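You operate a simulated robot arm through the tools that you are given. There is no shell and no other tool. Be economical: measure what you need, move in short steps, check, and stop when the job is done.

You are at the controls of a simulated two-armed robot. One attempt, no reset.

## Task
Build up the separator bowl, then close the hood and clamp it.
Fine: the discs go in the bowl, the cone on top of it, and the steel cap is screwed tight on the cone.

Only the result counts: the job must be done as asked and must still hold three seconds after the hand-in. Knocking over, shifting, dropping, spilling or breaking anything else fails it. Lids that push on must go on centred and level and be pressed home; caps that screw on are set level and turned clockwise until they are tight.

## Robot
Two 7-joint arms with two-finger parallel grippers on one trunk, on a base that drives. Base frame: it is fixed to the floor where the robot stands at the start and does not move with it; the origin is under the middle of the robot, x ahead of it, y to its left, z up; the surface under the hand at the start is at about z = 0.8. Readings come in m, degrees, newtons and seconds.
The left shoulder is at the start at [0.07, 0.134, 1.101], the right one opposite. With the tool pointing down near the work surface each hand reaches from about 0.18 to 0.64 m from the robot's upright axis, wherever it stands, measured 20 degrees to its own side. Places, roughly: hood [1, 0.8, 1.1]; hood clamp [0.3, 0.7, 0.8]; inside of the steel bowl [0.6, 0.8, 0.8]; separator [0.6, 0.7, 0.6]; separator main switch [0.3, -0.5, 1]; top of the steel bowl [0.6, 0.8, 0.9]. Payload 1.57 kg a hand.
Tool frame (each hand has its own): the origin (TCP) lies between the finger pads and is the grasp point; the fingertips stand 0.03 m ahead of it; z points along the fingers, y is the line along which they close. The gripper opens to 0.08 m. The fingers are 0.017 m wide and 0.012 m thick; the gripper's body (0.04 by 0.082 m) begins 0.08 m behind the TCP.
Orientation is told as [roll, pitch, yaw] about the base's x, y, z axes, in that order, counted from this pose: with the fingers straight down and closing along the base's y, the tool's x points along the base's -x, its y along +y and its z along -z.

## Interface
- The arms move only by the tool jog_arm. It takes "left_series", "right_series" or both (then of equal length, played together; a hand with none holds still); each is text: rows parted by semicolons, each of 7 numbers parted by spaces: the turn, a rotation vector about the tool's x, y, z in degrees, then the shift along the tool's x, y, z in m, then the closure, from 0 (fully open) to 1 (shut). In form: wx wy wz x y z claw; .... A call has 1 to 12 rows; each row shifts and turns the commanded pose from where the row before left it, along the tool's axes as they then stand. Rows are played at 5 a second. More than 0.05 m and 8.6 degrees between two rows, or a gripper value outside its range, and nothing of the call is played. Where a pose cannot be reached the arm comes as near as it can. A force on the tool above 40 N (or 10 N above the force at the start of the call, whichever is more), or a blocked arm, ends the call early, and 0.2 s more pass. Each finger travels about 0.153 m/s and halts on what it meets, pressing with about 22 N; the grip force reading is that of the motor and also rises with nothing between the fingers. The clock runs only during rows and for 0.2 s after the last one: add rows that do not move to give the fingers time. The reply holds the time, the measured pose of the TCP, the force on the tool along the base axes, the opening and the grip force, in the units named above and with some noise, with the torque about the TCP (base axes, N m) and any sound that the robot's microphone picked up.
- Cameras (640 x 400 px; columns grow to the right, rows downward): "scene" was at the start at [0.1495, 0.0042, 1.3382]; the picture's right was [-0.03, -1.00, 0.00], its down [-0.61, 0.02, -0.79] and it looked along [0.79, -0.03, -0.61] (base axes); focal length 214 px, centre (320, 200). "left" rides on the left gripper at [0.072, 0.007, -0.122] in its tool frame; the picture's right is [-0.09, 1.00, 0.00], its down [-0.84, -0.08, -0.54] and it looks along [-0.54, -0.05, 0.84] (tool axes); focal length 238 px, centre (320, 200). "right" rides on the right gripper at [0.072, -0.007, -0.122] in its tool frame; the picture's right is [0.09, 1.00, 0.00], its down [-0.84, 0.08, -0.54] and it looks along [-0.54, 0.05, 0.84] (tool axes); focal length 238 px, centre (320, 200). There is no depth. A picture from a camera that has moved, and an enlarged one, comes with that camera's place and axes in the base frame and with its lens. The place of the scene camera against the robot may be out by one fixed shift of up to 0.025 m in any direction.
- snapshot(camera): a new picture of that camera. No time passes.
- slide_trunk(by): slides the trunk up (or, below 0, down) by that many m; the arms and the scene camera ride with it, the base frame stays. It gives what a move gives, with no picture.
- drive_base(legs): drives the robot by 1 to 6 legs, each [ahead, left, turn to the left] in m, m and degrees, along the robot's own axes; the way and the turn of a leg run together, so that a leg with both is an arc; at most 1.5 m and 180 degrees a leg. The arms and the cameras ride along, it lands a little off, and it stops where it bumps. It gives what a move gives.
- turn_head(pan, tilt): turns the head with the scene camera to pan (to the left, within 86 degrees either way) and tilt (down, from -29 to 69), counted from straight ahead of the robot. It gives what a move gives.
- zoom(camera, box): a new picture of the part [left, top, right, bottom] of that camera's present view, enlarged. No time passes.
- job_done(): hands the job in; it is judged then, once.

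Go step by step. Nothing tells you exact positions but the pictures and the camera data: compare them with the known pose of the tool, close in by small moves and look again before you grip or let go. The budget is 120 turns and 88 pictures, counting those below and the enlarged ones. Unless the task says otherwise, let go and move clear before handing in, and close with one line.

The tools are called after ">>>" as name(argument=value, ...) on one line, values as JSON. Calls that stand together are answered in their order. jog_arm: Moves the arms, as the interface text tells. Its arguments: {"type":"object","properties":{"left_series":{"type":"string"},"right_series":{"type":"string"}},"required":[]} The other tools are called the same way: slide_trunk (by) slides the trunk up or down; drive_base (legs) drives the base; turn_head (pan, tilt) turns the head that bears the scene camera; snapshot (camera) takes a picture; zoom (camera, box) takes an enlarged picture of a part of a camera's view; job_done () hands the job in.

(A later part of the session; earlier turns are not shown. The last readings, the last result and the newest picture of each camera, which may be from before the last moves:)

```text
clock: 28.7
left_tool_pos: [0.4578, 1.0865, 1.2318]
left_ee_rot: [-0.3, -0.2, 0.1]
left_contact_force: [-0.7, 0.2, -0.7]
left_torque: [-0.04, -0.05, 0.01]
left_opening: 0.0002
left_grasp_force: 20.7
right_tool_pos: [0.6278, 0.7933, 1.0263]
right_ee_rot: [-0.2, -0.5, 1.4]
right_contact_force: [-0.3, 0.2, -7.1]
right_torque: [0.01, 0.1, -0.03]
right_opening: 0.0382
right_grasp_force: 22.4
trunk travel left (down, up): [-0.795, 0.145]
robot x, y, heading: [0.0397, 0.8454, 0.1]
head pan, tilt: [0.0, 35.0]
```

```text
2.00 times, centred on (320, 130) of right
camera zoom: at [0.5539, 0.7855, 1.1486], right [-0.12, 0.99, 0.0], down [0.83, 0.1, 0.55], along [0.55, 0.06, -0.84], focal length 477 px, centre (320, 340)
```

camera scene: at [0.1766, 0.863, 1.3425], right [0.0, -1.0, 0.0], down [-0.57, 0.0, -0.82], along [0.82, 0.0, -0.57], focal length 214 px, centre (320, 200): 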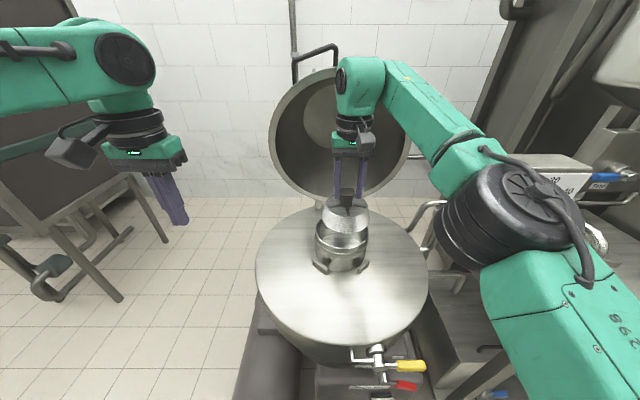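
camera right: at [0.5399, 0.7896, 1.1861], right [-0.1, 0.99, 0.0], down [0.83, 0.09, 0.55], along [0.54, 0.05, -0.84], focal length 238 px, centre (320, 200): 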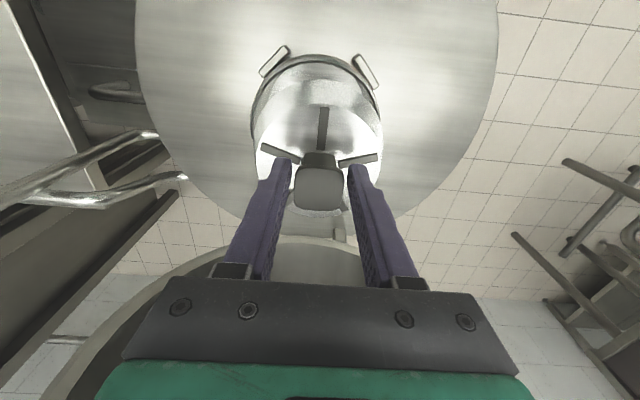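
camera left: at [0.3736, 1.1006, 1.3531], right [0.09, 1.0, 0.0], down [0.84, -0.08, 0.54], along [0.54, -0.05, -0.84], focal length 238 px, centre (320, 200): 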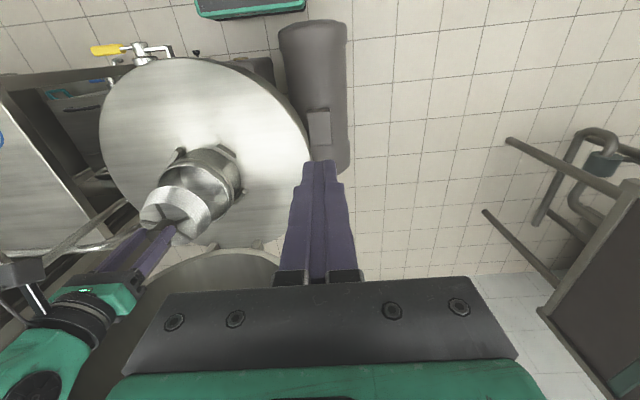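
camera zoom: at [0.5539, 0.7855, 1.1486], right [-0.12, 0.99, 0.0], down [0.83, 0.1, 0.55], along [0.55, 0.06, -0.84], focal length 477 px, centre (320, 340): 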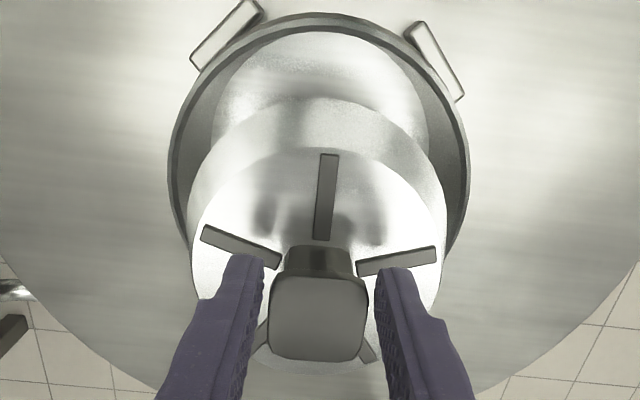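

Now centred laterally, with ample clearance in x. Descending into the bowl.

>>> jog_arm(right_series="0 0 0 0 0 0.02 1;0 0 0 0 0 0.025 1;0 0 0 0 0 0.025 1;0 0 0 0 0 0 1")

>>> zoom(camera="right", box=[220, 30, 420, 230])

>>> zoom(camera="left", box=[110, 130, 270, 270])

```text
clock: 29.7
left_tool_pos: [0.4554, 1.0851, 1.2326]
left_ee_rot: [-0.2, -0.1, 0.0]
left_contact_force: [-0.1, -0.3, -0.2]
left_torque: [-0.04, -0.01, 0.0]
left_opening: 0.0
left_grasp_force: 21.4
right_tool_pos: [0.6246, 0.7922, 0.9571]
right_ee_rot: [-0.1, -0.5, 1.4]
right_contact_force: [-8.5, 4.0, 6.1]
right_torque: [0.11, -0.31, 0.08]
right_opening: 0.0385
right_grasp_force: 21.7
right hand out of reach, approached as far as the arm can: row 3
trunk travel left (down, up): [-0.795, 0.145]
robot x, y, heading: [0.0414, 0.8435, 0.1]
head pan, tilt: [0.0, 35.0]
```

```text
2.00 times, centred on (320, 130) of right
camera zoom: at [0.5514, 0.7854, 1.0794], right [-0.12, 0.99, 0.0], down [0.83, 0.1, 0.55], along [0.55, 0.06, -0.84], focal length 477 px, centre (320, 340)
```

zoom: 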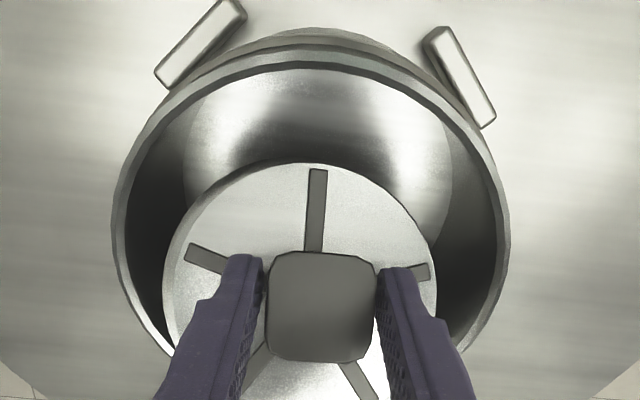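

```text
2.86 times, centred on (190, 200) of left
camera zoom: at [0.3849, 1.0932, 1.3536], right [0.09, 1.0, 0.0], down [0.84, -0.08, 0.54], along [0.54, -0.05, -0.84], focal length 681 px, centre (691, 200)
```

zoom: 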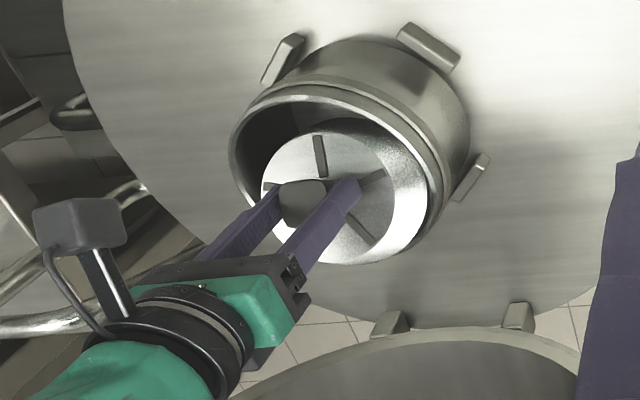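

The stack touched the far side of the rim (force toward -x). Backing up and shifting about 12 mm toward the robot.

>>> jog_arm(right_series="0 0 0 0 0 -0.02 1;0 0 0 0.0 0 -0.02 1;0 0 0 0.011 0.003 0 1;0 0 0 0 0 0 1")

>>> zoom(camera="right", box=[220, 30, 420, 230])

>>> zoom(camera="left", box=[110, 130, 270, 270])

```text
clock: 30.7
left_tool_pos: [0.4613, 1.0826, 1.2312]
left_ee_rot: [-0.1, 0.1, 0.0]
left_contact_force: [-0.8, -0.7, -0.3]
left_torque: [0.03, 0.04, -0.01]
left_opening: 0.0
left_grasp_force: 22.0
right_tool_pos: [0.6176, 0.7939, 0.9937]
right_ee_rot: [-0.1, -0.3, 1.4]
right_contact_force: [1.2, 0.0, -8.7]
right_torque: [0.02, 0.14, 0.0]
right_opening: 0.0379
right_grasp_force: 22.8
trunk travel left (down, up): [-0.795, 0.145]
robot x, y, heading: [0.0361, 0.8442, 0.1]
head pan, tilt: [0.0, 35.0]
```

```text
2.00 times, centred on (320, 130) of right
camera zoom: at [0.5445, 0.7861, 1.1172], right [-0.12, 0.99, 0.0], down [0.83, 0.1, 0.55], along [0.54, 0.06, -0.84], focal length 477 px, centre (320, 340)
```

zoom: 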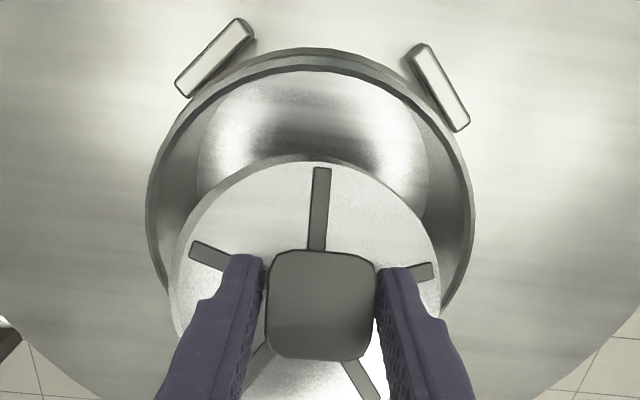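

```text
2.86 times, centred on (190, 200) of left
camera zoom: at [0.3904, 1.0912, 1.3525], right [0.09, 1.0, 0.0], down [0.84, -0.08, 0.54], along [0.54, -0.05, -0.84], focal length 681 px, centre (691, 200)
```

zoom: 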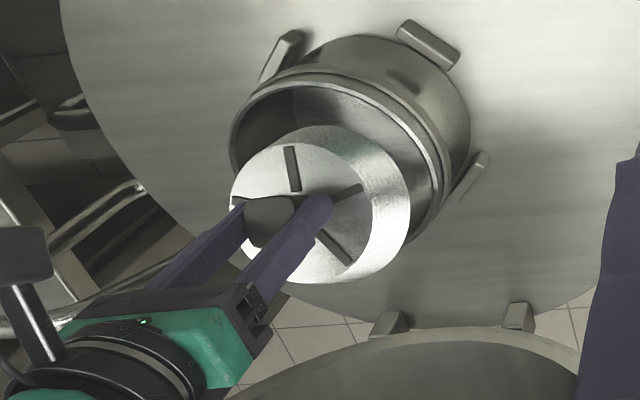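

The stack has pitched ~20° in the grip (near side down). The bowl floor can re-level it: I'll shift back a bit so it clears the rim, and lower in gently.

>>> jog_arm(right_series="0 0 0 0.018 0 0 1;0 0 0 0 0 0.02 1;0 0 0 0 0 0.02 1;0 0 0 0 0 0.015 1;0 0 0 0 0 0 1")

>>> zoom(camera="right", box=[220, 30, 420, 230])

>>> zoom(camera="left", box=[110, 130, 270, 270])

```text
clock: 31.9
left_tool_pos: [0.4599, 1.0838, 1.2305]
left_ee_rot: [-0.1, 0.2, 0.0]
left_contact_force: [-0.4, 0.6, -0.3]
left_torque: [0.0, -0.01, -0.02]
left_opening: 0.0002
left_grasp_force: 21.8
right_tool_pos: [0.5982, 0.793, 0.9392]
right_ee_rot: [-0.1, -0.4, 1.4]
right_contact_force: [-0.5, -0.3, -7.8]
right_torque: [0.04, 0.11, 0.0]
right_opening: 0.0383
right_grasp_force: 22.0
trunk travel left (down, up): [-0.795, 0.145]
robot x, y, heading: [0.0362, 0.8466, 0.1]
head pan, tilt: [0.0, 35.0]
```

```text
2.00 times, centred on (320, 130) of right
camera zoom: at [0.5257, 0.7857, 1.0623], right [-0.12, 0.99, 0.0], down [0.83, 0.1, 0.55], along [0.54, 0.06, -0.84], focal length 477 px, centre (320, 340)
```

zoom: 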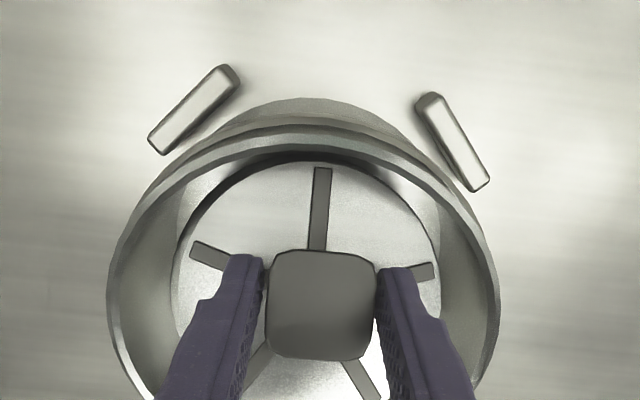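

```text
2.86 times, centred on (190, 200) of left
camera zoom: at [0.3893, 1.0916, 1.3527], right [0.09, 1.0, 0.0], down [0.84, -0.08, 0.54], along [0.54, -0.05, -0.84], focal length 681 px, centre (691, 200)
```

zoom: 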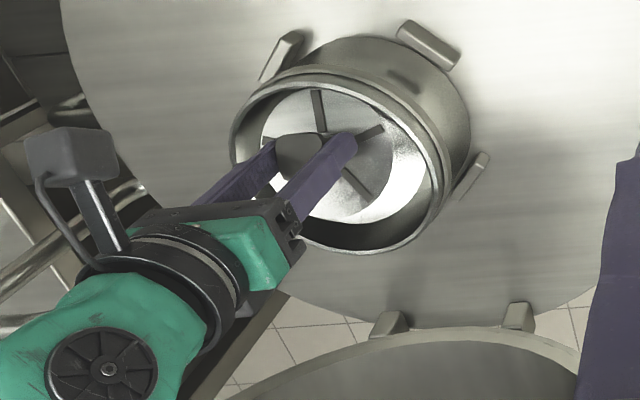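

It's inside the bowl with no contact. Lowering on to the floor in small steps.

>>> jog_arm(right_series="0 0 0 -0.004 0 0.015 1;0 0 0 -0.004 0 0.01 1;0 0 0 -0.002 0 0.006 1;0 0 0 -0.002 0 0.005 1;0 0 0 -0.002 0 0.005 1;0 0 0 0 0 0 1")

>>> zoom(camera="right", box=[220, 30, 420, 230])

>>> zoom(camera="left", box=[110, 130, 270, 270])

```text
clock: 33.3
left_tool_pos: [0.4579, 1.0834, 1.2321]
left_ee_rot: [-0.1, -0.1, -0.1]
left_contact_force: [-0.6, 0.6, -0.1]
left_torque: [-0.01, -0.03, 0.01]
left_opening: 0.0001
left_grasp_force: 21.1
right_tool_pos: [0.6125, 0.7943, 0.901]
right_ee_rot: [0.0, -0.5, 1.5]
right_contact_force: [7.7, -0.1, 12.8]
right_torque: [-0.16, 0.11, 0.05]
right_opening: 0.0379
right_grasp_force: 22.2
trunk travel left (down, up): [-0.795, 0.145]
robot x, y, heading: [0.0406, 0.8476, -0.1]
head pan, tilt: [0.0, 35.0]
```

```text
2.00 times, centred on (320, 130) of right
camera zoom: at [0.5385, 0.786, 1.0226], right [-0.12, 0.99, 0.0], down [0.83, 0.1, 0.55], along [0.55, 0.06, -0.84], focal length 477 px, centre (320, 340)
```

zoom: 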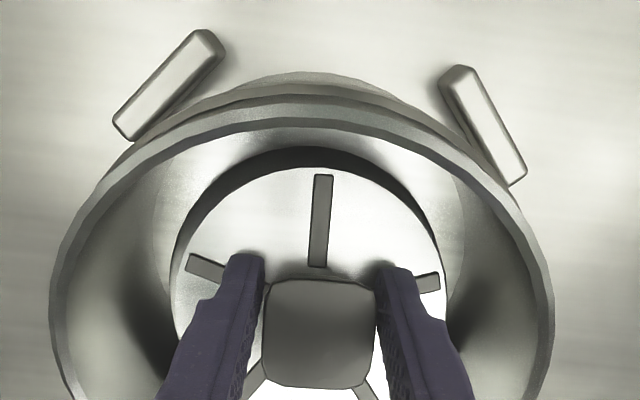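

```text
2.86 times, centred on (190, 200) of left
camera zoom: at [0.3868, 1.0918, 1.3534], right [0.09, 1.0, 0.0], down [0.84, -0.08, 0.54], along [0.54, -0.05, -0.84], focal length 681 px, centre (691, 200)
```

zoom: 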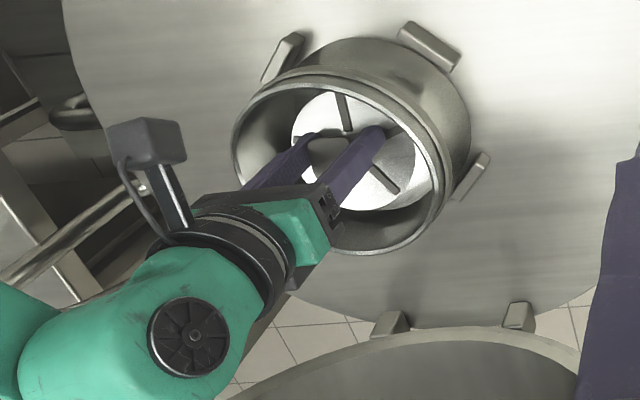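

It's on the floor with the near edge. Easing further down and forward to let it level.

>>> jog_arm(right_series="0 0 0 -0.004 0 0.003 1;0 0 0 -0.004 0 0.003 1;0 0 0 -0.003 0 0.003 1;0 0 0 0 0 0 1")

>>> zoom(camera="right", box=[220, 30, 420, 230])

```text
clock: 34.3
left_tool_pos: [0.4578, 1.0855, 1.2323]
left_ee_rot: [-0.2, -0.1, 0.1]
left_contact_force: [0.5, 0.7, -0.5]
left_torque: [-0.01, 0.02, 0.04]
left_opening: 0.0
left_grasp_force: 21.4
right_tool_pos: [0.6145, 0.7946, 0.8974]
right_ee_rot: [-0.1, -0.8, 1.3]
right_contact_force: [10.7, 1.8, 23.0]
right_torque: [0.01, 0.24, 0.04]
right_opening: 0.0383
right_grasp_force: 22.0
right hand out of reach, approached as far as the arm can: row 2, 3
trunk travel left (down, up): [-0.795, 0.145]
robot x, y, heading: [0.0388, 0.8434, 0.0]
head pan, tilt: [0.0, 35.0]
```

```text
2.00 times, centred on (320, 130) of right
camera zoom: at [0.5417, 0.7871, 1.0189], right [-0.12, 0.99, 0.0], down [0.83, 0.1, 0.55], along [0.55, 0.06, -0.83], focal length 477 px, centre (320, 340)
```

zoom: 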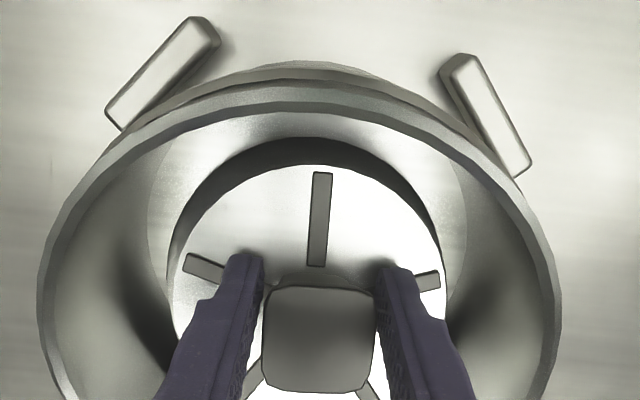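

Pressing on brings little more. The near edge rests on the floor, so I'll open the fingers and let it settle, then look.

>>> jog_arm(right_series="0 0 0 0 0 -0.003 0.75;0 0 0 0 0 0 0.5;0 0 0 0 0 0 0.3;0 0 0 0 0 0 0.3")

>>> zoom(camera="right", box=[220, 30, 420, 230])

>>> zoom(camera="left", box=[110, 130, 270, 270])

```text
clock: 35.3
left_tool_pos: [0.4591, 1.0828, 1.2312]
left_ee_rot: [-0.1, 0.0, 0.0]
left_contact_force: [0.2, 0.0, 0.6]
left_torque: [-0.01, 0.0, 0.03]
left_opening: 0.0
left_grasp_force: 21.5
right_tool_pos: [0.6152, 0.7929, 0.8973]
right_ee_rot: [-0.1, -0.4, 1.4]
right_contact_force: [0.2, 0.3, 0.4]
right_torque: [0.0, -0.02, 0.02]
right_opening: 0.0561
right_grasp_force: 0.0
trunk travel left (down, up): [-0.795, 0.145]
robot x, y, heading: [0.0389, 0.8424, 0.1]
head pan, tilt: [0.0, 35.0]
```

```text
2.00 times, centred on (320, 130) of right
camera zoom: at [0.5425, 0.786, 1.0199], right [-0.12, 0.99, 0.0], down [0.83, 0.1, 0.55], along [0.54, 0.06, -0.84], focal length 477 px, centre (320, 340)
```

zoom: 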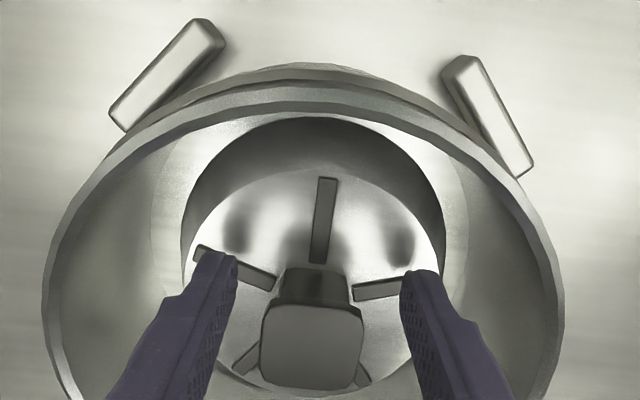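

```text
2.86 times, centred on (190, 200) of left
camera zoom: at [0.3879, 1.0916, 1.3531], right [0.09, 1.0, 0.0], down [0.84, -0.08, 0.54], along [0.54, -0.05, -0.84], focal length 681 px, centre (691, 200)
```

zoom: 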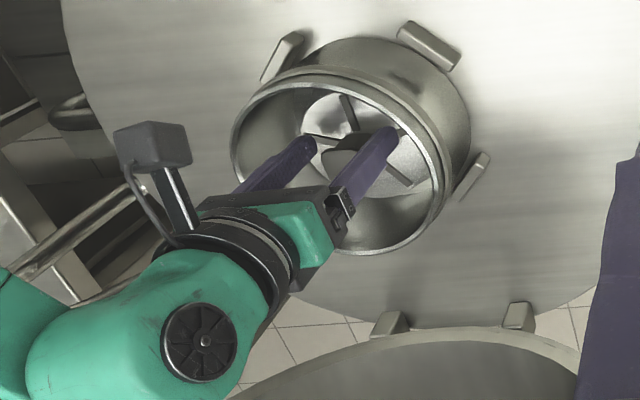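

The stack sits level and centred in the bowl. Now up and back, both hands retracted.

>>> jog_arm(right_series="0 0 0 0 0 -0.03 0.3;0 0 0 0 0 -0.04 0.3;0 0 0 0 0 -0.04 0.1;0 0 0 0.03 0 -0.04 0;0 0 0 0.045 0 -0.04 0;0 0 0 0.045 0 0 0;0 0 0 0.045 0 0 0;0 0 0 0.045 0 0 0;0 0 0 0.045 0 0 0;0 0 0 0.045 0 0 0;0 0 0 0.02 0 0 0", left_series="0 0 0 0 0 0 0;0 0 0 0 0 0 0;0 0 0 0 0 0 0;0 0 0 0.03 0 0 0;0 0 0 0.03 0 0 0;0 0 0 0.03 0 0 0;0 0 0 0.03 0 0 0;0 0 0 0.03 0 0 0;0 0 0 0.02 0 0 0;0 0 0 0 0 0 0;0 0 0 0 0 0 0")

>>> drive_base(legs=[[-0.04, 0, 0], [0, -0.645, 0]])

>>> snapshot(camera="right")

>>> snapshot(camera="scene")

```text
refused: row 5 steps farther than a row can; nothing moved
```

```text
clock: 37.1
left_tool_pos: [0.4206, 1.0113, 1.2295]
left_ee_rot: [-0.4, 0.2, 0.5]
left_contact_force: [0.4, -0.4, 0.1]
left_torque: [0.02, 0.02, -0.04]
left_opening: 0.0
left_grasp_force: 21.8
right_tool_pos: [0.5803, 0.7347, 0.9017]
right_ee_rot: [1.6, -1.2, 2.2]
right_contact_force: [9.5, 24.7, 10.8]
right_torque: [0.65, -0.2, 0.14]
right_opening: 0.0345
right_grasp_force: 0.0
trunk travel left (down, up): [-0.795, 0.145]
robot x, y, heading: [0.0047, 0.7619, 0.3]
head pan, tilt: [0.0, 35.0]
stopped in leg 2: the force on the tool passed its limit at 53 N (the readings are from after the stop); the commanded pose is now the measured one
```

```text
39 pictures are left
camera right: at [0.5061, 0.7223, 1.024], right [-0.13, 0.99, 0.03], down [0.82, 0.1, 0.56], along [0.55, 0.1, -0.83], focal length 238 px, centre (320, 200)
```

right: 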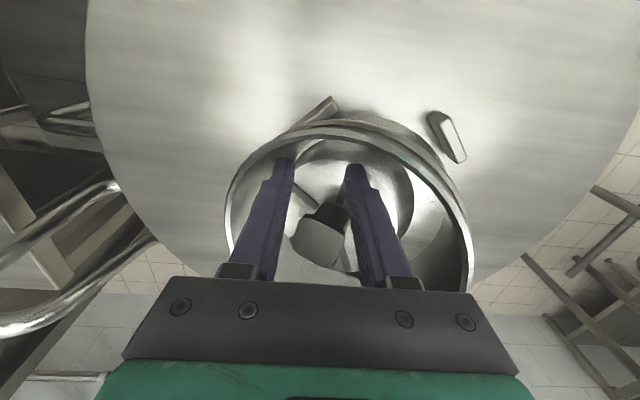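

```text
38 pictures are left
camera scene: at [0.1547, 0.7779, 1.4624], right [0.01, -1.0, 0.0], down [-0.58, -0.01, -0.82], along [0.82, 0.0, -0.58], focal length 214 px, centre (320, 200)
```

scene: 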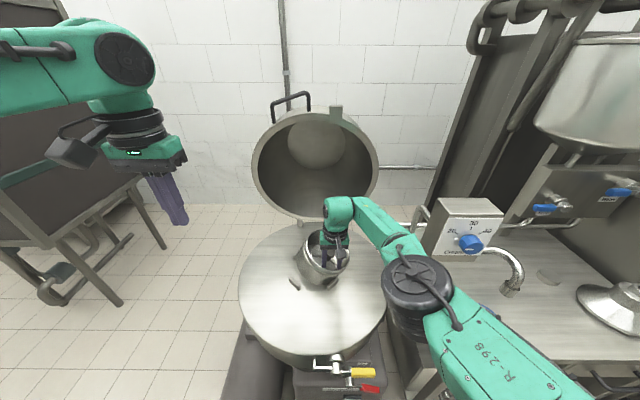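

The retract was refused but the drive ran, so the hand pushed on the bowl. I need to see whether the bowl has shifted before anything else.

>>> zoom(camera="scene", box=[250, 190, 410, 310])

>>> zoom(camera="right", box=[200, 70, 500, 300])

```text
3.33 times, centred on (330, 250) of scene
camera zoom: at [0.1547, 0.7779, 1.4624], right [0.01, -1.0, 0.0], down [-0.58, -0.01, -0.82], along [0.82, 0.0, -0.58], focal length 715 px, centre (287, 33)
```

zoom: 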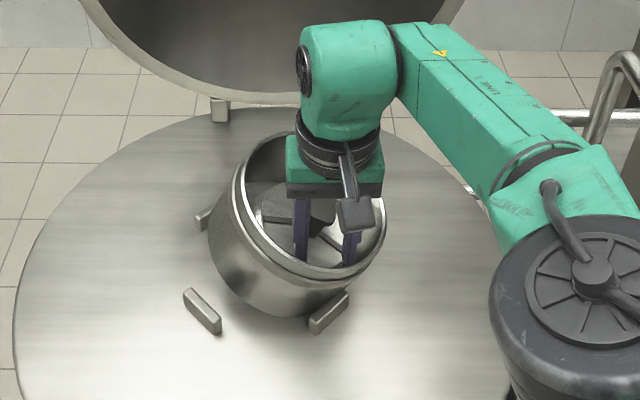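

```text
1.74 times, centred on (350, 185) of right
camera zoom: at [0.5061, 0.7223, 1.024], right [-0.13, 0.99, 0.03], down [0.82, 0.1, 0.56], along [0.55, 0.1, -0.83], focal length 414 px, centre (268, 226)
```

zoom: 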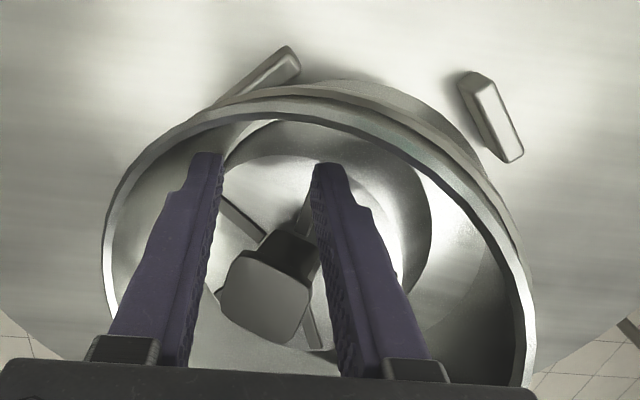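

The bowl is tipped toward −y, held by the hand. I'll gently reverse the hand's path so it settles back between its lugs.

>>> jog_arm(right_series="0 0 0 -0.002 0.01 0 0.45;0 0 0 -0.003 0.01 0 0.45;0 0 0 -0.004 0.01 0 0.45;0 0 0 -0.004 0.01 0 0.45;0 0 0 0 0 0 0.45")

>>> zoom(camera="scene", box=[250, 190, 410, 310])

```text
clock: 38.3
left_tool_pos: [0.4232, 1.0088, 1.2304]
left_ee_rot: [-0.3, 0.3, 0.3]
left_contact_force: [-0.1, 0.3, 0.7]
left_torque: [0.01, -0.01, -0.02]
left_opening: 0.0001
left_grasp_force: 21.4
right_tool_pos: [0.5757, 0.7467, 0.904]
right_ee_rot: [1.1, -1.2, 1.9]
right_contact_force: [21.3, 14.3, 8.1]
right_torque: [0.24, -0.64, 0.49]
right_opening: 0.0316
right_grasp_force: 0.0
right hand out of reach, approached as far as the arm can: row 1, 2, 3, 4
trunk travel left (down, up): [-0.795, 0.145]
robot x, y, heading: [-0.0014, 0.763, 0.1]
head pan, tilt: [0.0, 35.0]
```

```text
3.33 times, centred on (330, 250) of scene
camera zoom: at [0.1564, 0.7755, 1.4623], right [0.0, -1.0, 0.0], down [-0.58, -0.01, -0.82], along [0.82, 0.0, -0.58], focal length 715 px, centre (287, 33)
```

zoom: 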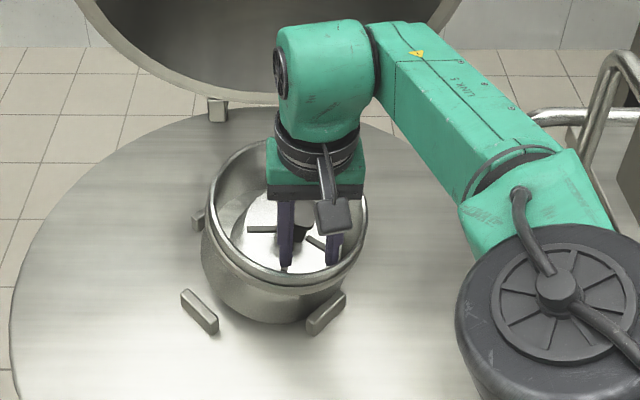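

It's settling back. The hand is at its reach limit, so I'll reverse with the base.

>>> drive_base(legs=[[0.03, 0.02, 0]])

>>> zoom(camera="scene", box=[250, 190, 410, 310])

>>> zoom(camera="right", box=[180, 50, 500, 300])

```text
clock: 39.2
left_tool_pos: [0.4444, 1.0216, 1.2338]
left_ee_rot: [0.0, -0.3, 0.3]
left_contact_force: [0.5, -0.3, -0.2]
left_torque: [0.0, -0.04, 0.01]
left_opening: 0.0
left_grasp_force: 21.5
right_tool_pos: [0.5986, 0.762, 0.9077]
right_ee_rot: [1.2, -1.3, 1.8]
right_contact_force: [-0.4, -0.3, -0.6]
right_torque: [0.04, -0.06, 0.0]
right_opening: 0.0441
right_grasp_force: 0.2
trunk travel left (down, up): [-0.795, 0.145]
robot x, y, heading: [0.0304, 0.7831, 0.3]
head pan, tilt: [0.0, 35.0]
```

```text
3.33 times, centred on (330, 250) of scene
camera zoom: at [0.1754, 0.7876, 1.4633], right [0.0, -1.0, 0.0], down [-0.57, 0.0, -0.82], along [0.82, 0.0, -0.57], focal length 715 px, centre (287, 33)
```

zoom: 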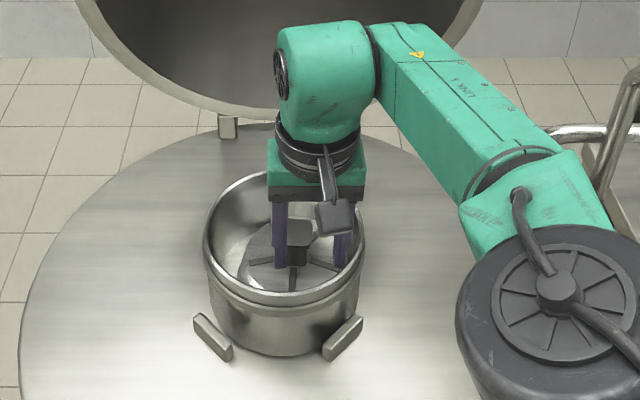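

```text
1.60 times, centred on (340, 175) of right
camera zoom: at [0.5243, 0.7501, 1.0294], right [-0.12, 0.99, 0.02], down [0.82, 0.09, 0.56], along [0.56, 0.08, -0.83], focal length 381 px, centre (288, 240)
```

zoom: 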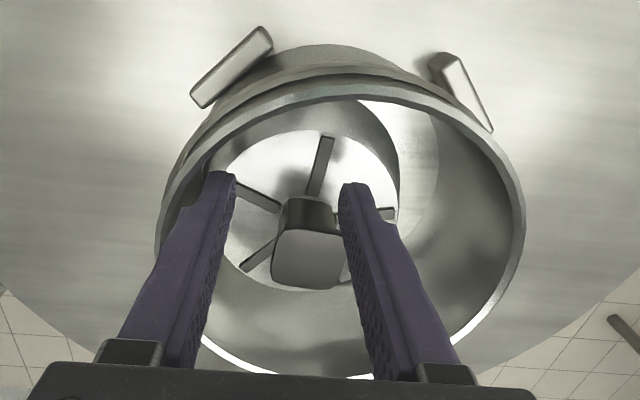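

The bowl is back upright between its lugs; the stack inside has shifted about 1–2 cm. I'll lift the hand straight out first and check.

>>> jog_arm(right_series="0 0 0 0 0 -0.02 0.4;0 0 0 0 0 -0.03 0.4;0 0 0 0 0 -0.04 0.4;0 0 0 0 0 -0.04 0.0;0 0 0 0 0 0 0")

>>> zoom(camera="right", box=[200, 60, 460, 290])

```text
clock: 40.4
left_tool_pos: [0.449, 1.0244, 1.2315]
left_ee_rot: [-0.1, 0.0, 0.3]
left_contact_force: [1.0, -0.2, 0.0]
left_torque: [0.01, 0.01, 0.0]
left_opening: 0.0
left_grasp_force: 21.1
right_tool_pos: [0.6, 0.76, 1.0371]
right_ee_rot: [1.1, -1.0, 1.7]
right_contact_force: [-0.2, 0.4, -0.2]
right_torque: [0.01, 0.02, 0.01]
right_opening: 0.0801
right_grasp_force: 0.0
trunk travel left (down, up): [-0.795, 0.145]
robot x, y, heading: [0.0312, 0.7834, 0.2]
head pan, tilt: [0.0, 35.0]
```

```text
1.74 times, centred on (330, 175) of right
camera zoom: at [0.5262, 0.7496, 1.1587], right [-0.12, 0.99, 0.02], down [0.82, 0.09, 0.56], along [0.55, 0.08, -0.83], focal length 414 px, centre (303, 244)
```

zoom: 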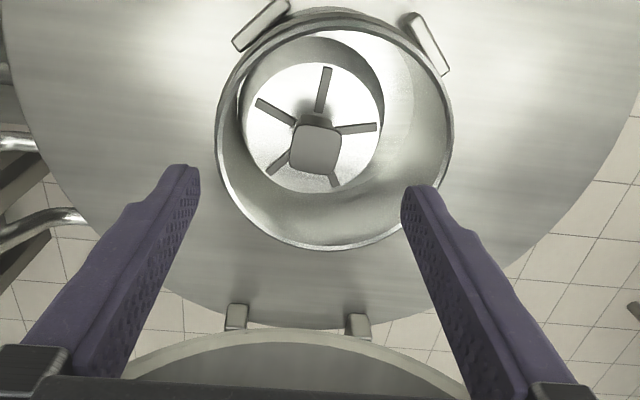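

The rim centre is now about (0.627, 0.783), the lugs' centre at y≈0.791, and the knob at (0.625, 0.775). I'll move the base slightly, then use the gripped stack to slide bowl and stack back to centre.

>>> drive_base(legs=[[0.008, 0.05, 0]])

```text
clock: 41.3
left_tool_pos: [0.456, 1.0664, 1.2334]
left_ee_rot: [0.2, -0.1, 0.1]
left_contact_force: [0.2, -1.1, -0.4]
left_torque: [0.06, -0.04, 0.01]
left_opening: 0.0
left_grasp_force: 21.6
right_tool_pos: [0.6082, 0.8036, 1.0355]
right_ee_rot: [1.4, -1.1, 1.6]
right_contact_force: [-0.3, -0.7, 0.1]
right_torque: [0.09, -0.02, 0.01]
right_opening: 0.08
right_grasp_force: 0.0
trunk travel left (down, up): [-0.795, 0.145]
robot x, y, heading: [0.0362, 0.8334, 0.0]
head pan, tilt: [0.0, 35.0]
```

>>> jog_arm(right_series="1.4 1.1 1.6 -0.008 -0.015 0.02 0;0 0 0 -0.009 -0.014 0.03 0;0 0 0 0 0 0.025 0;0 0 0 0 0 0 0")

>>> zoom(camera="right", box=[200, 60, 460, 290])

```text
clock: 42.3
left_tool_pos: [0.4563, 1.0736, 1.2314]
left_ee_rot: [-0.1, 0.0, 0.2]
left_contact_force: [0.9, 0.7, 0.0]
left_torque: [0.0, 0.0, -0.01]
left_opening: 0.0
left_grasp_force: 21.0
right_tool_pos: [0.6247, 0.7813, 0.9688]
right_ee_rot: [-0.3, 0.0, 0.3]
right_contact_force: [0.1, -0.5, -0.4]
right_torque: [0.01, 0.02, 0.01]
right_opening: 0.0799
right_grasp_force: 0.0
right hand out of reach, approached as far as the arm can: row 3
trunk travel left (down, up): [-0.795, 0.145]
robot x, y, heading: [0.0372, 0.8341, -0.1]
head pan, tilt: [0.0, 35.0]
```

```text
1.74 times, centred on (330, 175) of right
camera zoom: at [0.5518, 0.776, 1.0925], right [-0.1, 1.0, 0.0], down [0.84, 0.08, 0.54], along [0.54, 0.05, -0.84], focal length 414 px, centre (303, 244)
```

zoom: 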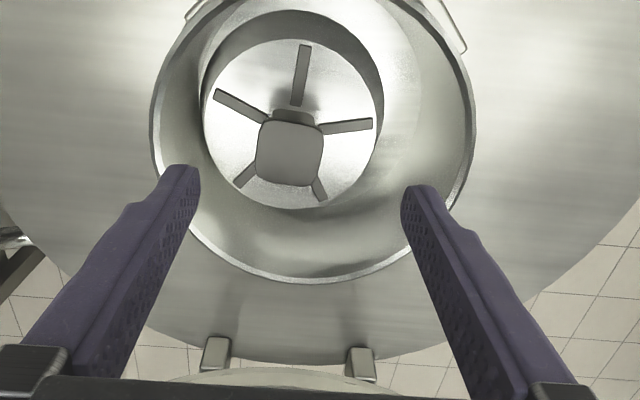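

>>> drive_base(legs=[[0.008, 0, 0]])

```text
clock: 43.0
left_tool_pos: [0.4627, 1.0726, 1.2339]
left_ee_rot: [-0.1, -0.1, 0.1]
left_contact_force: [-0.5, -1.0, 0.1]
left_torque: [0.03, -0.01, 0.01]
left_opening: 0.0
left_grasp_force: 21.2
right_tool_pos: [0.6302, 0.7819, 0.9703]
right_ee_rot: [-0.3, 0.0, 0.3]
right_contact_force: [-0.5, -0.1, 0.4]
right_torque: [-0.02, 0.0, 0.02]
right_opening: 0.0797
right_grasp_force: 0.1
trunk travel left (down, up): [-0.795, 0.145]
robot x, y, heading: [0.0461, 0.8322, 0.2]
head pan, tilt: [0.0, 35.0]
```

>>> jog_arm(right_series="0 0 0 0.002 -0.005 0.03 0;0 0 0 0 0 0.03 0;0 0 0 0 0 0.019 0;0 0 0 0 0 0 0.2;0 0 0 0 0 0 1;0 0 0 0 0 0 1")

>>> zoom(camera="right", box=[200, 60, 460, 290])

```text
clock: 44.4
left_tool_pos: [0.4649, 1.0743, 1.2311]
left_ee_rot: [-0.2, 0.0, 0.2]
left_contact_force: [-0.1, 0.1, -0.1]
left_torque: [-0.01, -0.01, 0.01]
left_opening: 0.0
left_grasp_force: 21.6
right_tool_pos: [0.6242, 0.7731, 0.8976]
right_ee_rot: [-0.2, 0.1, 0.4]
right_contact_force: [-0.4, 7.8, 0.5]
right_torque: [0.29, 0.05, 0.05]
right_opening: 0.0384
right_grasp_force: 22.1
right hand out of reach, approached as far as the arm can: row 2, 3
trunk travel left (down, up): [-0.795, 0.145]
robot x, y, heading: [0.0438, 0.833, -0.0]
head pan, tilt: [0.0, 35.0]
```

```text
1.74 times, centred on (330, 175) of right
camera zoom: at [0.5519, 0.7682, 1.0203], right [-0.1, 1.0, 0.0], down [0.84, 0.08, 0.54], along [0.54, 0.05, -0.84], focal length 414 px, centre (303, 244)
```

zoom: 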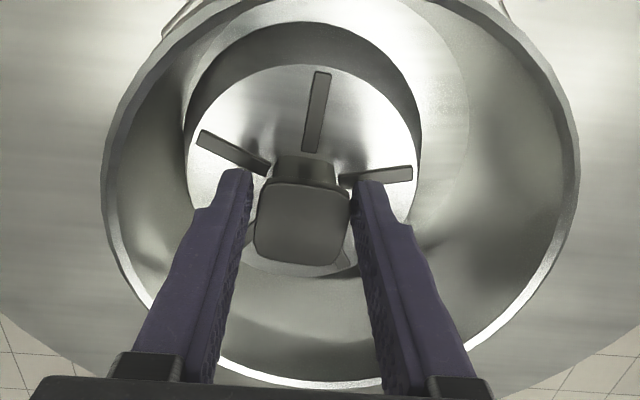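

Gripped. Now sliding +y slowly, until the stack pushes the bowl back toward the lug centre.

>>> jog_arm(right_series="0 0 0 0 0.006 0 1;0 0 0 0 0.006 0 1;0 0 0 0 0.006 0 1;0 0 0 0 0.005 0 1;0 0 0 0 0 0 1")

>>> zoom(camera="right", box=[200, 60, 460, 290])

```text
clock: 45.6
left_tool_pos: [0.4671, 1.0747, 1.2312]
left_ee_rot: [-0.1, 0.1, 0.3]
left_contact_force: [-0.3, 0.6, 0.5]
left_torque: [0.01, -0.01, -0.02]
left_opening: 0.0
left_grasp_force: 21.2
right_tool_pos: [0.6218, 0.7842, 0.8968]
right_ee_rot: [-0.2, 0.1, 0.4]
right_contact_force: [-0.3, -0.1, -0.3]
right_torque: [0.0, 0.01, 0.04]
right_opening: 0.0384
right_grasp_force: 21.8
right hand out of reach, approached as far as the arm can: row 2, 4
trunk travel left (down, up): [-0.795, 0.145]
robot x, y, heading: [0.0461, 0.8337, 0.0]
head pan, tilt: [0.0, 35.0]
```

```text
1.74 times, centred on (330, 175) of right
camera zoom: at [0.5503, 0.7782, 1.0211], right [-0.1, 1.0, 0.0], down [0.84, 0.08, 0.54], along [0.54, 0.05, -0.84], focal length 414 px, centre (303, 244)
```

zoom: 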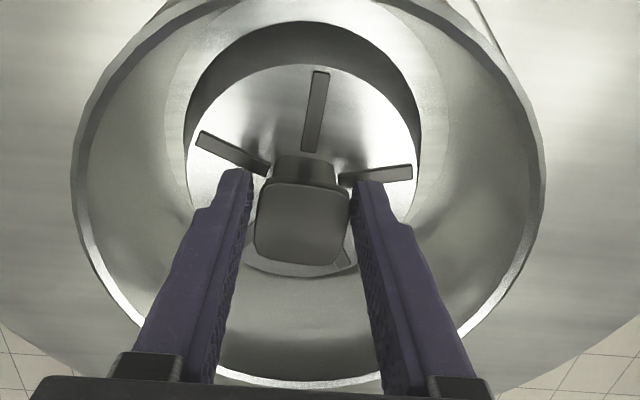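

The stack is now centred in the bowl (bowl about y=0.786, within a few mm of its seat). Release and lift straight up.

>>> jog_arm(right_series="0 0 0 0 0 0 0.3;0 0 0 0 0 0 0.3;0 0 0 0 0 -0.03 0.3;0 0 0 0 0 -0.04 0.3;0 0 0 0 0 -0.04 0;0 0 0 0 0 -0.04 0;0 0 0 0.03 0 -0.03 0;0 0 0 0.045 0 0 0;0 0 0 0.045 0 0 0;0 0 0 0.045 0 0 0;0 0 0 0.045 0 0 0;0 0 0 0 0 0 0", left_series="0 0 0 0 0 0 1;0 0 0 0 0 0 1;0 0 0 0 0 0 1;0 0 0 0 0 0 1;0 0 0 0 0 0 1;0 0 0 0 0 0 1;0 0 0 0.03 0 0 1;0 0 0 0.03 0 0 1;0 0 0 0.03 0 0 1;0 0 0 0.03 0 0 1;0 0 0 0.03 0 0 1;0 0 0 0 0 0 1")

>>> snapshot(camera="scene")

```text
clock: 48.2
left_tool_pos: [0.3156, 1.0741, 1.2313]
left_ee_rot: [0.0, 0.1, 0.2]
left_contact_force: [0.2, 0.5, -0.4]
left_torque: [0.0, 0.02, 0.0]
left_opening: 0.0
left_grasp_force: 21.9
right_tool_pos: [0.4117, 0.7842, 1.078]
right_ee_rot: [-0.3, 0.0, 0.3]
right_contact_force: [-0.6, -0.1, -1.1]
right_torque: [0.01, 0.0, 0.01]
right_opening: 0.0797
right_grasp_force: 0.0
trunk travel left (down, up): [-0.795, 0.145]
robot x, y, heading: [0.0456, 0.8302, -0.1]
head pan, tilt: [0.0, 35.0]
```

```text
28 pictures are left
camera scene: at [0.1988, 0.8404, 1.4625], right [0.0, -1.0, 0.0], down [-0.57, 0.0, -0.82], along [0.82, 0.0, -0.57], focal length 214 px, centre (320, 200)
```

scene: 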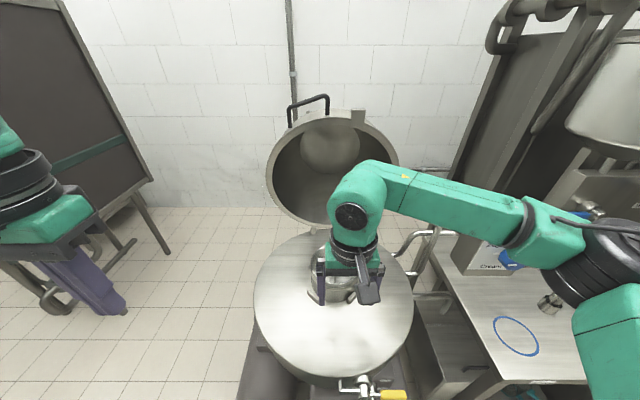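

Retract the right hand further, away from everything, before driving.

>>> jog_arm(right_series="0 0 0 0.04 0 -0.02 0;0 0 0 0.04 0 -0.02 0;0 0 0 0.03 -0.02 -0.02 0;0 0 0 0 -0.03 0 0;0 0 0 0 0 0 0")

```text
clock: 49.4
left_tool_pos: [0.3159, 1.0748, 1.2316]
left_ee_rot: [-0.2, 0.0, 0.2]
left_contact_force: [0.1, 0.9, 0.0]
left_torque: [0.01, 0.01, 0.03]
left_opening: 0.0
left_grasp_force: 21.8
right_tool_pos: [0.3012, 0.7335, 1.1394]
right_ee_rot: [-0.3, 0.0, 0.3]
right_contact_force: [0.0, 0.1, -0.2]
right_torque: [-0.01, -0.01, -0.06]
right_opening: 0.08
right_grasp_force: 0.1
trunk travel left (down, up): [-0.795, 0.145]
robot x, y, heading: [0.0442, 0.8341, -0.0]
head pan, tilt: [0.0, 35.0]
```

Both hands are clear. Driving back to the table, to about y=0.22, to fetch the cone (nozzle top about (0.483, −0.112, 0.922)).

>>> drive_base(legs=[[-0.045, 0, 0], [0, -0.615, 0]])

```text
clock: 53.4
left_tool_pos: [0.2725, 0.4562, 1.2325]
left_ee_rot: [-0.2, 0.1, 0.5]
left_contact_force: [-0.2, -0.6, 0.2]
left_torque: [-0.01, -0.03, 0.0]
left_opening: 0.0001
left_grasp_force: 21.5
right_tool_pos: [0.2595, 0.1162, 1.1385]
right_ee_rot: [-0.3, 0.0, 0.7]
right_contact_force: [-0.3, 0.3, 0.2]
right_torque: [-0.01, 0.0, -0.05]
right_opening: 0.0801
right_grasp_force: 0.0
trunk travel left (down, up): [-0.795, 0.145]
robot x, y, heading: [0.0017, 0.2148, 0.3]
head pan, tilt: [0.0, 35.0]
```

>>> jog_arm(right_series="0 0 0 -0.027 -0.031 0.013 0;0 0 0 -0.027 -0.031 0.013 0;0 0 0 -0.027 -0.031 0.013 0;0 0 0 -0.027 -0.031 0.013 0;0 0 0 -0.027 -0.031 0.013 0;0 0 0 -0.027 -0.031 0.013 0;0 0 0 -0.027 -0.031 0.013 0;0 0 0.7 0 0 0 0")

>>> snapshot(camera="right")

```text
clock: 55.2
left_tool_pos: [0.2717, 0.4546, 1.232]
left_ee_rot: [-0.2, 0.0, 0.4]
left_contact_force: [-0.1, 0.2, 0.1]
left_torque: [0.0, -0.02, 0.02]
left_opening: 0.0
left_grasp_force: 20.6
right_tool_pos: [0.4507, -0.0988, 1.049]
right_ee_rot: [-0.3, 0.0, -0.1]
right_contact_force: [0.1, 0.6, 0.6]
right_torque: [-0.02, 0.03, -0.01]
right_opening: 0.08
right_grasp_force: 0.1
trunk travel left (down, up): [-0.795, 0.145]
robot x, y, heading: [0.0072, 0.2136, 0.2]
head pan, tilt: [0.0, 35.0]
```

```text
27 pictures are left
camera right: at [0.3783, -0.1047, 1.1723], right [-0.09, 1.0, -0.01], down [0.84, 0.08, 0.54], along [0.54, 0.04, -0.84], focal length 238 px, centre (320, 200)
```

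right: 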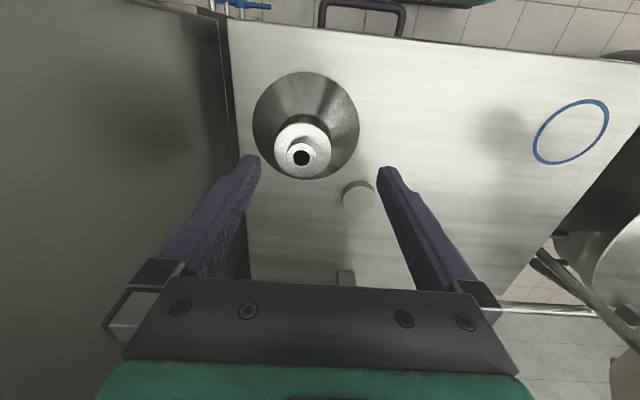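

>>> jog_arm(right_series="0 0 0 -0.017 -0.009 0.03 0;0 0 0 -0.017 -0.009 0.03 0;0 0 0 0 0 0.022 0;0 0 0 0 0 0 0")

>>> zoom(camera="right", box=[220, 50, 420, 250])

```text
clock: 56.2
left_tool_pos: [0.2711, 0.4549, 1.2316]
left_ee_rot: [-0.1, 0.0, 0.5]
left_contact_force: [0.6, 0.1, -0.1]
left_torque: [0.01, -0.01, -0.02]
left_opening: 0.0
left_grasp_force: 20.8
right_tool_pos: [0.4835, -0.1182, 0.9674]
right_ee_rot: [-0.3, 0.0, -0.1]
right_contact_force: [0.3, -0.4, -0.5]
right_torque: [0.02, 0.0, 0.01]
right_opening: 0.0802
right_grasp_force: 0.1
trunk travel left (down, up): [-0.795, 0.145]
robot x, y, heading: [0.0041, 0.2131, 0.4]
head pan, tilt: [0.0, 35.0]
```

```text
2.00 times, centred on (320, 150) of right
camera zoom: at [0.4118, -0.1236, 1.0904], right [-0.09, 1.0, 0.0], down [0.84, 0.08, 0.54], along [0.54, 0.05, -0.84], focal length 477 px, centre (320, 300)
```

zoom: 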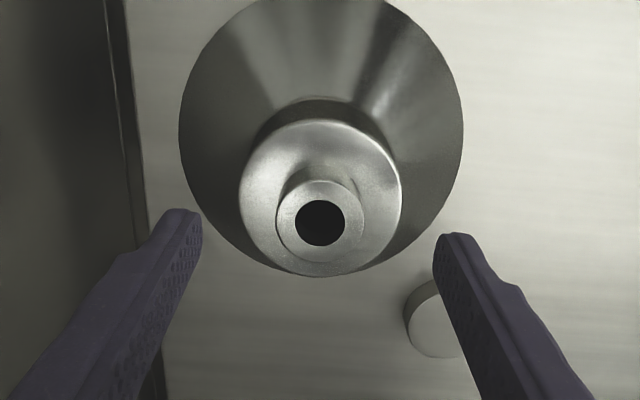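

Centred on the cone. Going down to hold the wide neck, then gripping.

>>> jog_arm(right_series="0 0 0 -0.001 0 0.03 0;0 0 0 0 0 0.028 0;0 0 0 0 0 0.013 0;0 0 0 0 0 0 0;0 0 0 0 0 0 1;0 0 0 0 0 0 1")

```text
clock: 57.6
left_tool_pos: [0.2712, 0.4552, 1.2312]
left_ee_rot: [0.0, -0.1, 0.5]
left_contact_force: [0.6, 0.6, 0.1]
left_torque: [0.01, 0.04, 0.02]
left_opening: 0.0
left_grasp_force: 21.3
right_tool_pos: [0.4848, -0.1176, 0.896]
right_ee_rot: [-0.2, 0.0, -0.1]
right_contact_force: [0.5, -0.9, 0.1]
right_torque: [0.24, -0.15, 0.03]
right_opening: 0.0698
right_grasp_force: 22.3
trunk travel left (down, up): [-0.795, 0.145]
robot x, y, heading: [0.0033, 0.2132, 0.5]
head pan, tilt: [0.0, 35.0]
```

>>> jog_arm(right_series="0 0 0 0 0 -0.01 1;0 0 0 0 0 -0.03 1;0 0 0 0 0 -0.04 1;0 0 0 0 0 0 1")

>>> zoom(camera="right", box=[160, 20, 480, 250])

```text
clock: 58.6
left_tool_pos: [0.2743, 0.4539, 1.2317]
left_ee_rot: [-0.1, 0.1, 0.5]
left_contact_force: [-0.5, -1.0, -0.5]
left_torque: [0.03, 0.0, 0.03]
left_opening: 0.0
left_grasp_force: 21.3
right_tool_pos: [0.4866, -0.1197, 0.9756]
right_ee_rot: [-0.2, 0.1, -0.1]
right_contact_force: [0.0, -0.6, -6.7]
right_torque: [0.01, 0.06, 0.01]
right_opening: 0.07
right_grasp_force: 22.2
trunk travel left (down, up): [-0.795, 0.145]
robot x, y, heading: [0.0056, 0.214, 0.3]
head pan, tilt: [0.0, 35.0]
```

```text
1.74 times, centred on (320, 135) of right
camera zoom: at [0.4144, -0.1245, 1.0987], right [-0.09, 1.0, 0.0], down [0.84, 0.08, 0.54], along [0.54, 0.05, -0.84], focal length 414 px, centre (320, 313)
```

zoom: 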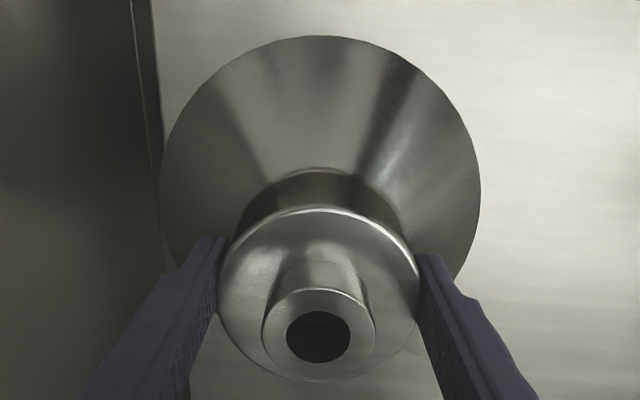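

Cone held (about 0.7 kg), level. Raising and retracting it before driving back to the separator.

>>> jog_arm(right_series="0 0 0 0 0 -0.035 1;0 0 0 0.025 0.03 -0.022 1;0 0 0 0.025 0.03 -0.022 1;0 0 0 0.025 0.03 -0.022 1;0 0 0 0.025 0.03 -0.022 1;0 0 0 0.025 0.03 -0.022 1;0 0 0 0.025 0.03 -0.01 1;0 0 0 0.025 0.03 -0.01 1;0 0 0 0.025 0.01 0 1;0 0 0 0 0 0 1")

```text
clock: 60.8
left_tool_pos: [0.2735, 0.4555, 1.2319]
left_ee_rot: [-0.1, 0.0, 0.4]
left_contact_force: [-0.4, 0.1, 0.0]
left_torque: [0.03, -0.04, 0.0]
left_opening: 0.0
left_grasp_force: 21.2
right_tool_pos: [0.2865, 0.1027, 1.1376]
right_ee_rot: [-0.2, 0.0, -0.1]
right_contact_force: [-0.2, -0.7, -6.9]
right_torque: [0.03, 0.04, -0.05]
right_opening: 0.0701
right_grasp_force: 22.2
trunk travel left (down, up): [-0.795, 0.145]
robot x, y, heading: [0.004, 0.2135, 0.4]
head pan, tilt: [0.0, 35.0]
```

>>> drive_base(legs=[[0, 0.62, -0.3], [0.04, 0, 0]])

```text
clock: 64.8
left_tool_pos: [0.3075, 1.0681, 1.2335]
left_ee_rot: [0.0, -0.4, -0.3]
left_contact_force: [-0.9, 0.5, 0.2]
left_torque: [0.03, -0.06, -0.01]
left_opening: 0.0
left_grasp_force: 21.5
right_tool_pos: [0.3178, 0.7161, 1.1399]
right_ee_rot: [-0.1, -0.4, -0.9]
right_contact_force: [-0.7, -0.4, -6.3]
right_torque: [-0.01, -0.02, 0.03]
right_opening: 0.0701
right_grasp_force: 21.8
trunk travel left (down, up): [-0.795, 0.145]
robot x, y, heading: [0.0446, 0.8307, -0.4]
head pan, tilt: [0.0, 35.0]
```

>>> jog_arm(right_series="0 0 -0.9 -0.03 0.008 0 1;0 0 0 -0.04 0.009 0 1;0 0 0 -0.04 0.009 0 1;0 0 0 -0.04 0.009 0 1;0 0 0 -0.04 0.009 0.01 1;0 0 0 -0.04 0.009 0.02 1;0 0 0 -0.04 0.009 0.02 1;0 0 0 -0.037 0.007 0.02 1;0 0 0 0 0 0 1")

>>> snapshot(camera="right")

>>> snapshot(camera="scene")

```text
clock: 66.8
left_tool_pos: [0.3157, 1.0682, 1.2321]
left_ee_rot: [-0.1, 0.0, -0.5]
left_contact_force: [-0.7, 0.1, 0.1]
left_torque: [0.03, -0.04, 0.01]
left_opening: 0.0
left_grasp_force: 20.9
right_tool_pos: [0.626, 0.7831, 1.0666]
right_ee_rot: [-0.3, -0.1, 0.1]
right_contact_force: [-0.3, 0.2, -8.2]
right_torque: [-0.03, 0.05, 0.0]
right_opening: 0.07
right_grasp_force: 22.2
right hand out of reach, approached as far as the arm can: row 8
trunk travel left (down, up): [-0.795, 0.145]
robot x, y, heading: [0.0409, 0.8368, -0.6]
head pan, tilt: [0.0, 35.0]
```

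```text
24 pictures are left
camera right: at [0.5537, 0.7771, 1.1903], right [-0.09, 1.0, 0.0], down [0.84, 0.08, 0.54], along [0.54, 0.05, -0.84], focal length 238 px, centre (320, 200)
```

right: 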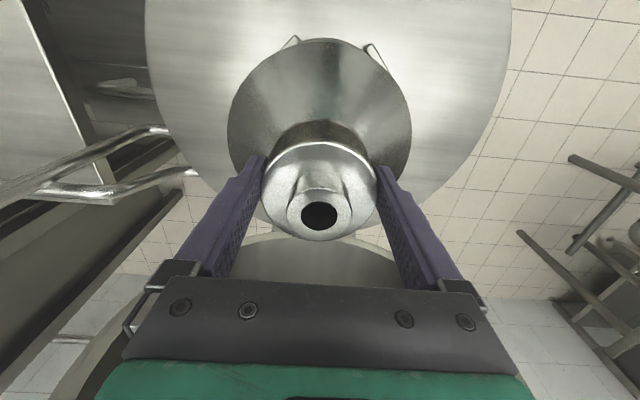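

```text
23 pictures are left
camera scene: at [0.1955, 0.837, 1.4626], right [-0.01, -1.0, 0.0], down [-0.57, 0.01, -0.82], along [0.82, -0.01, -0.57], focal length 214 px, centre (320, 200)
```

scene: 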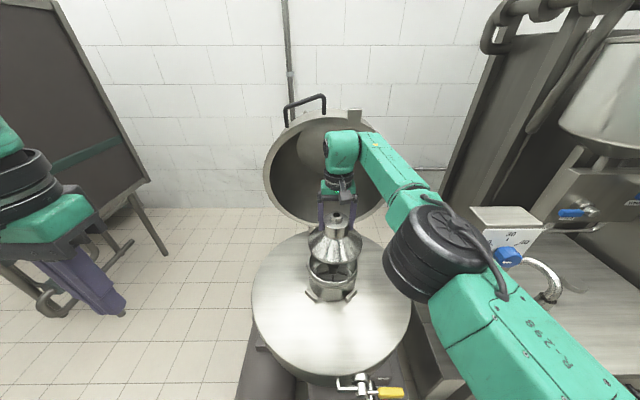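

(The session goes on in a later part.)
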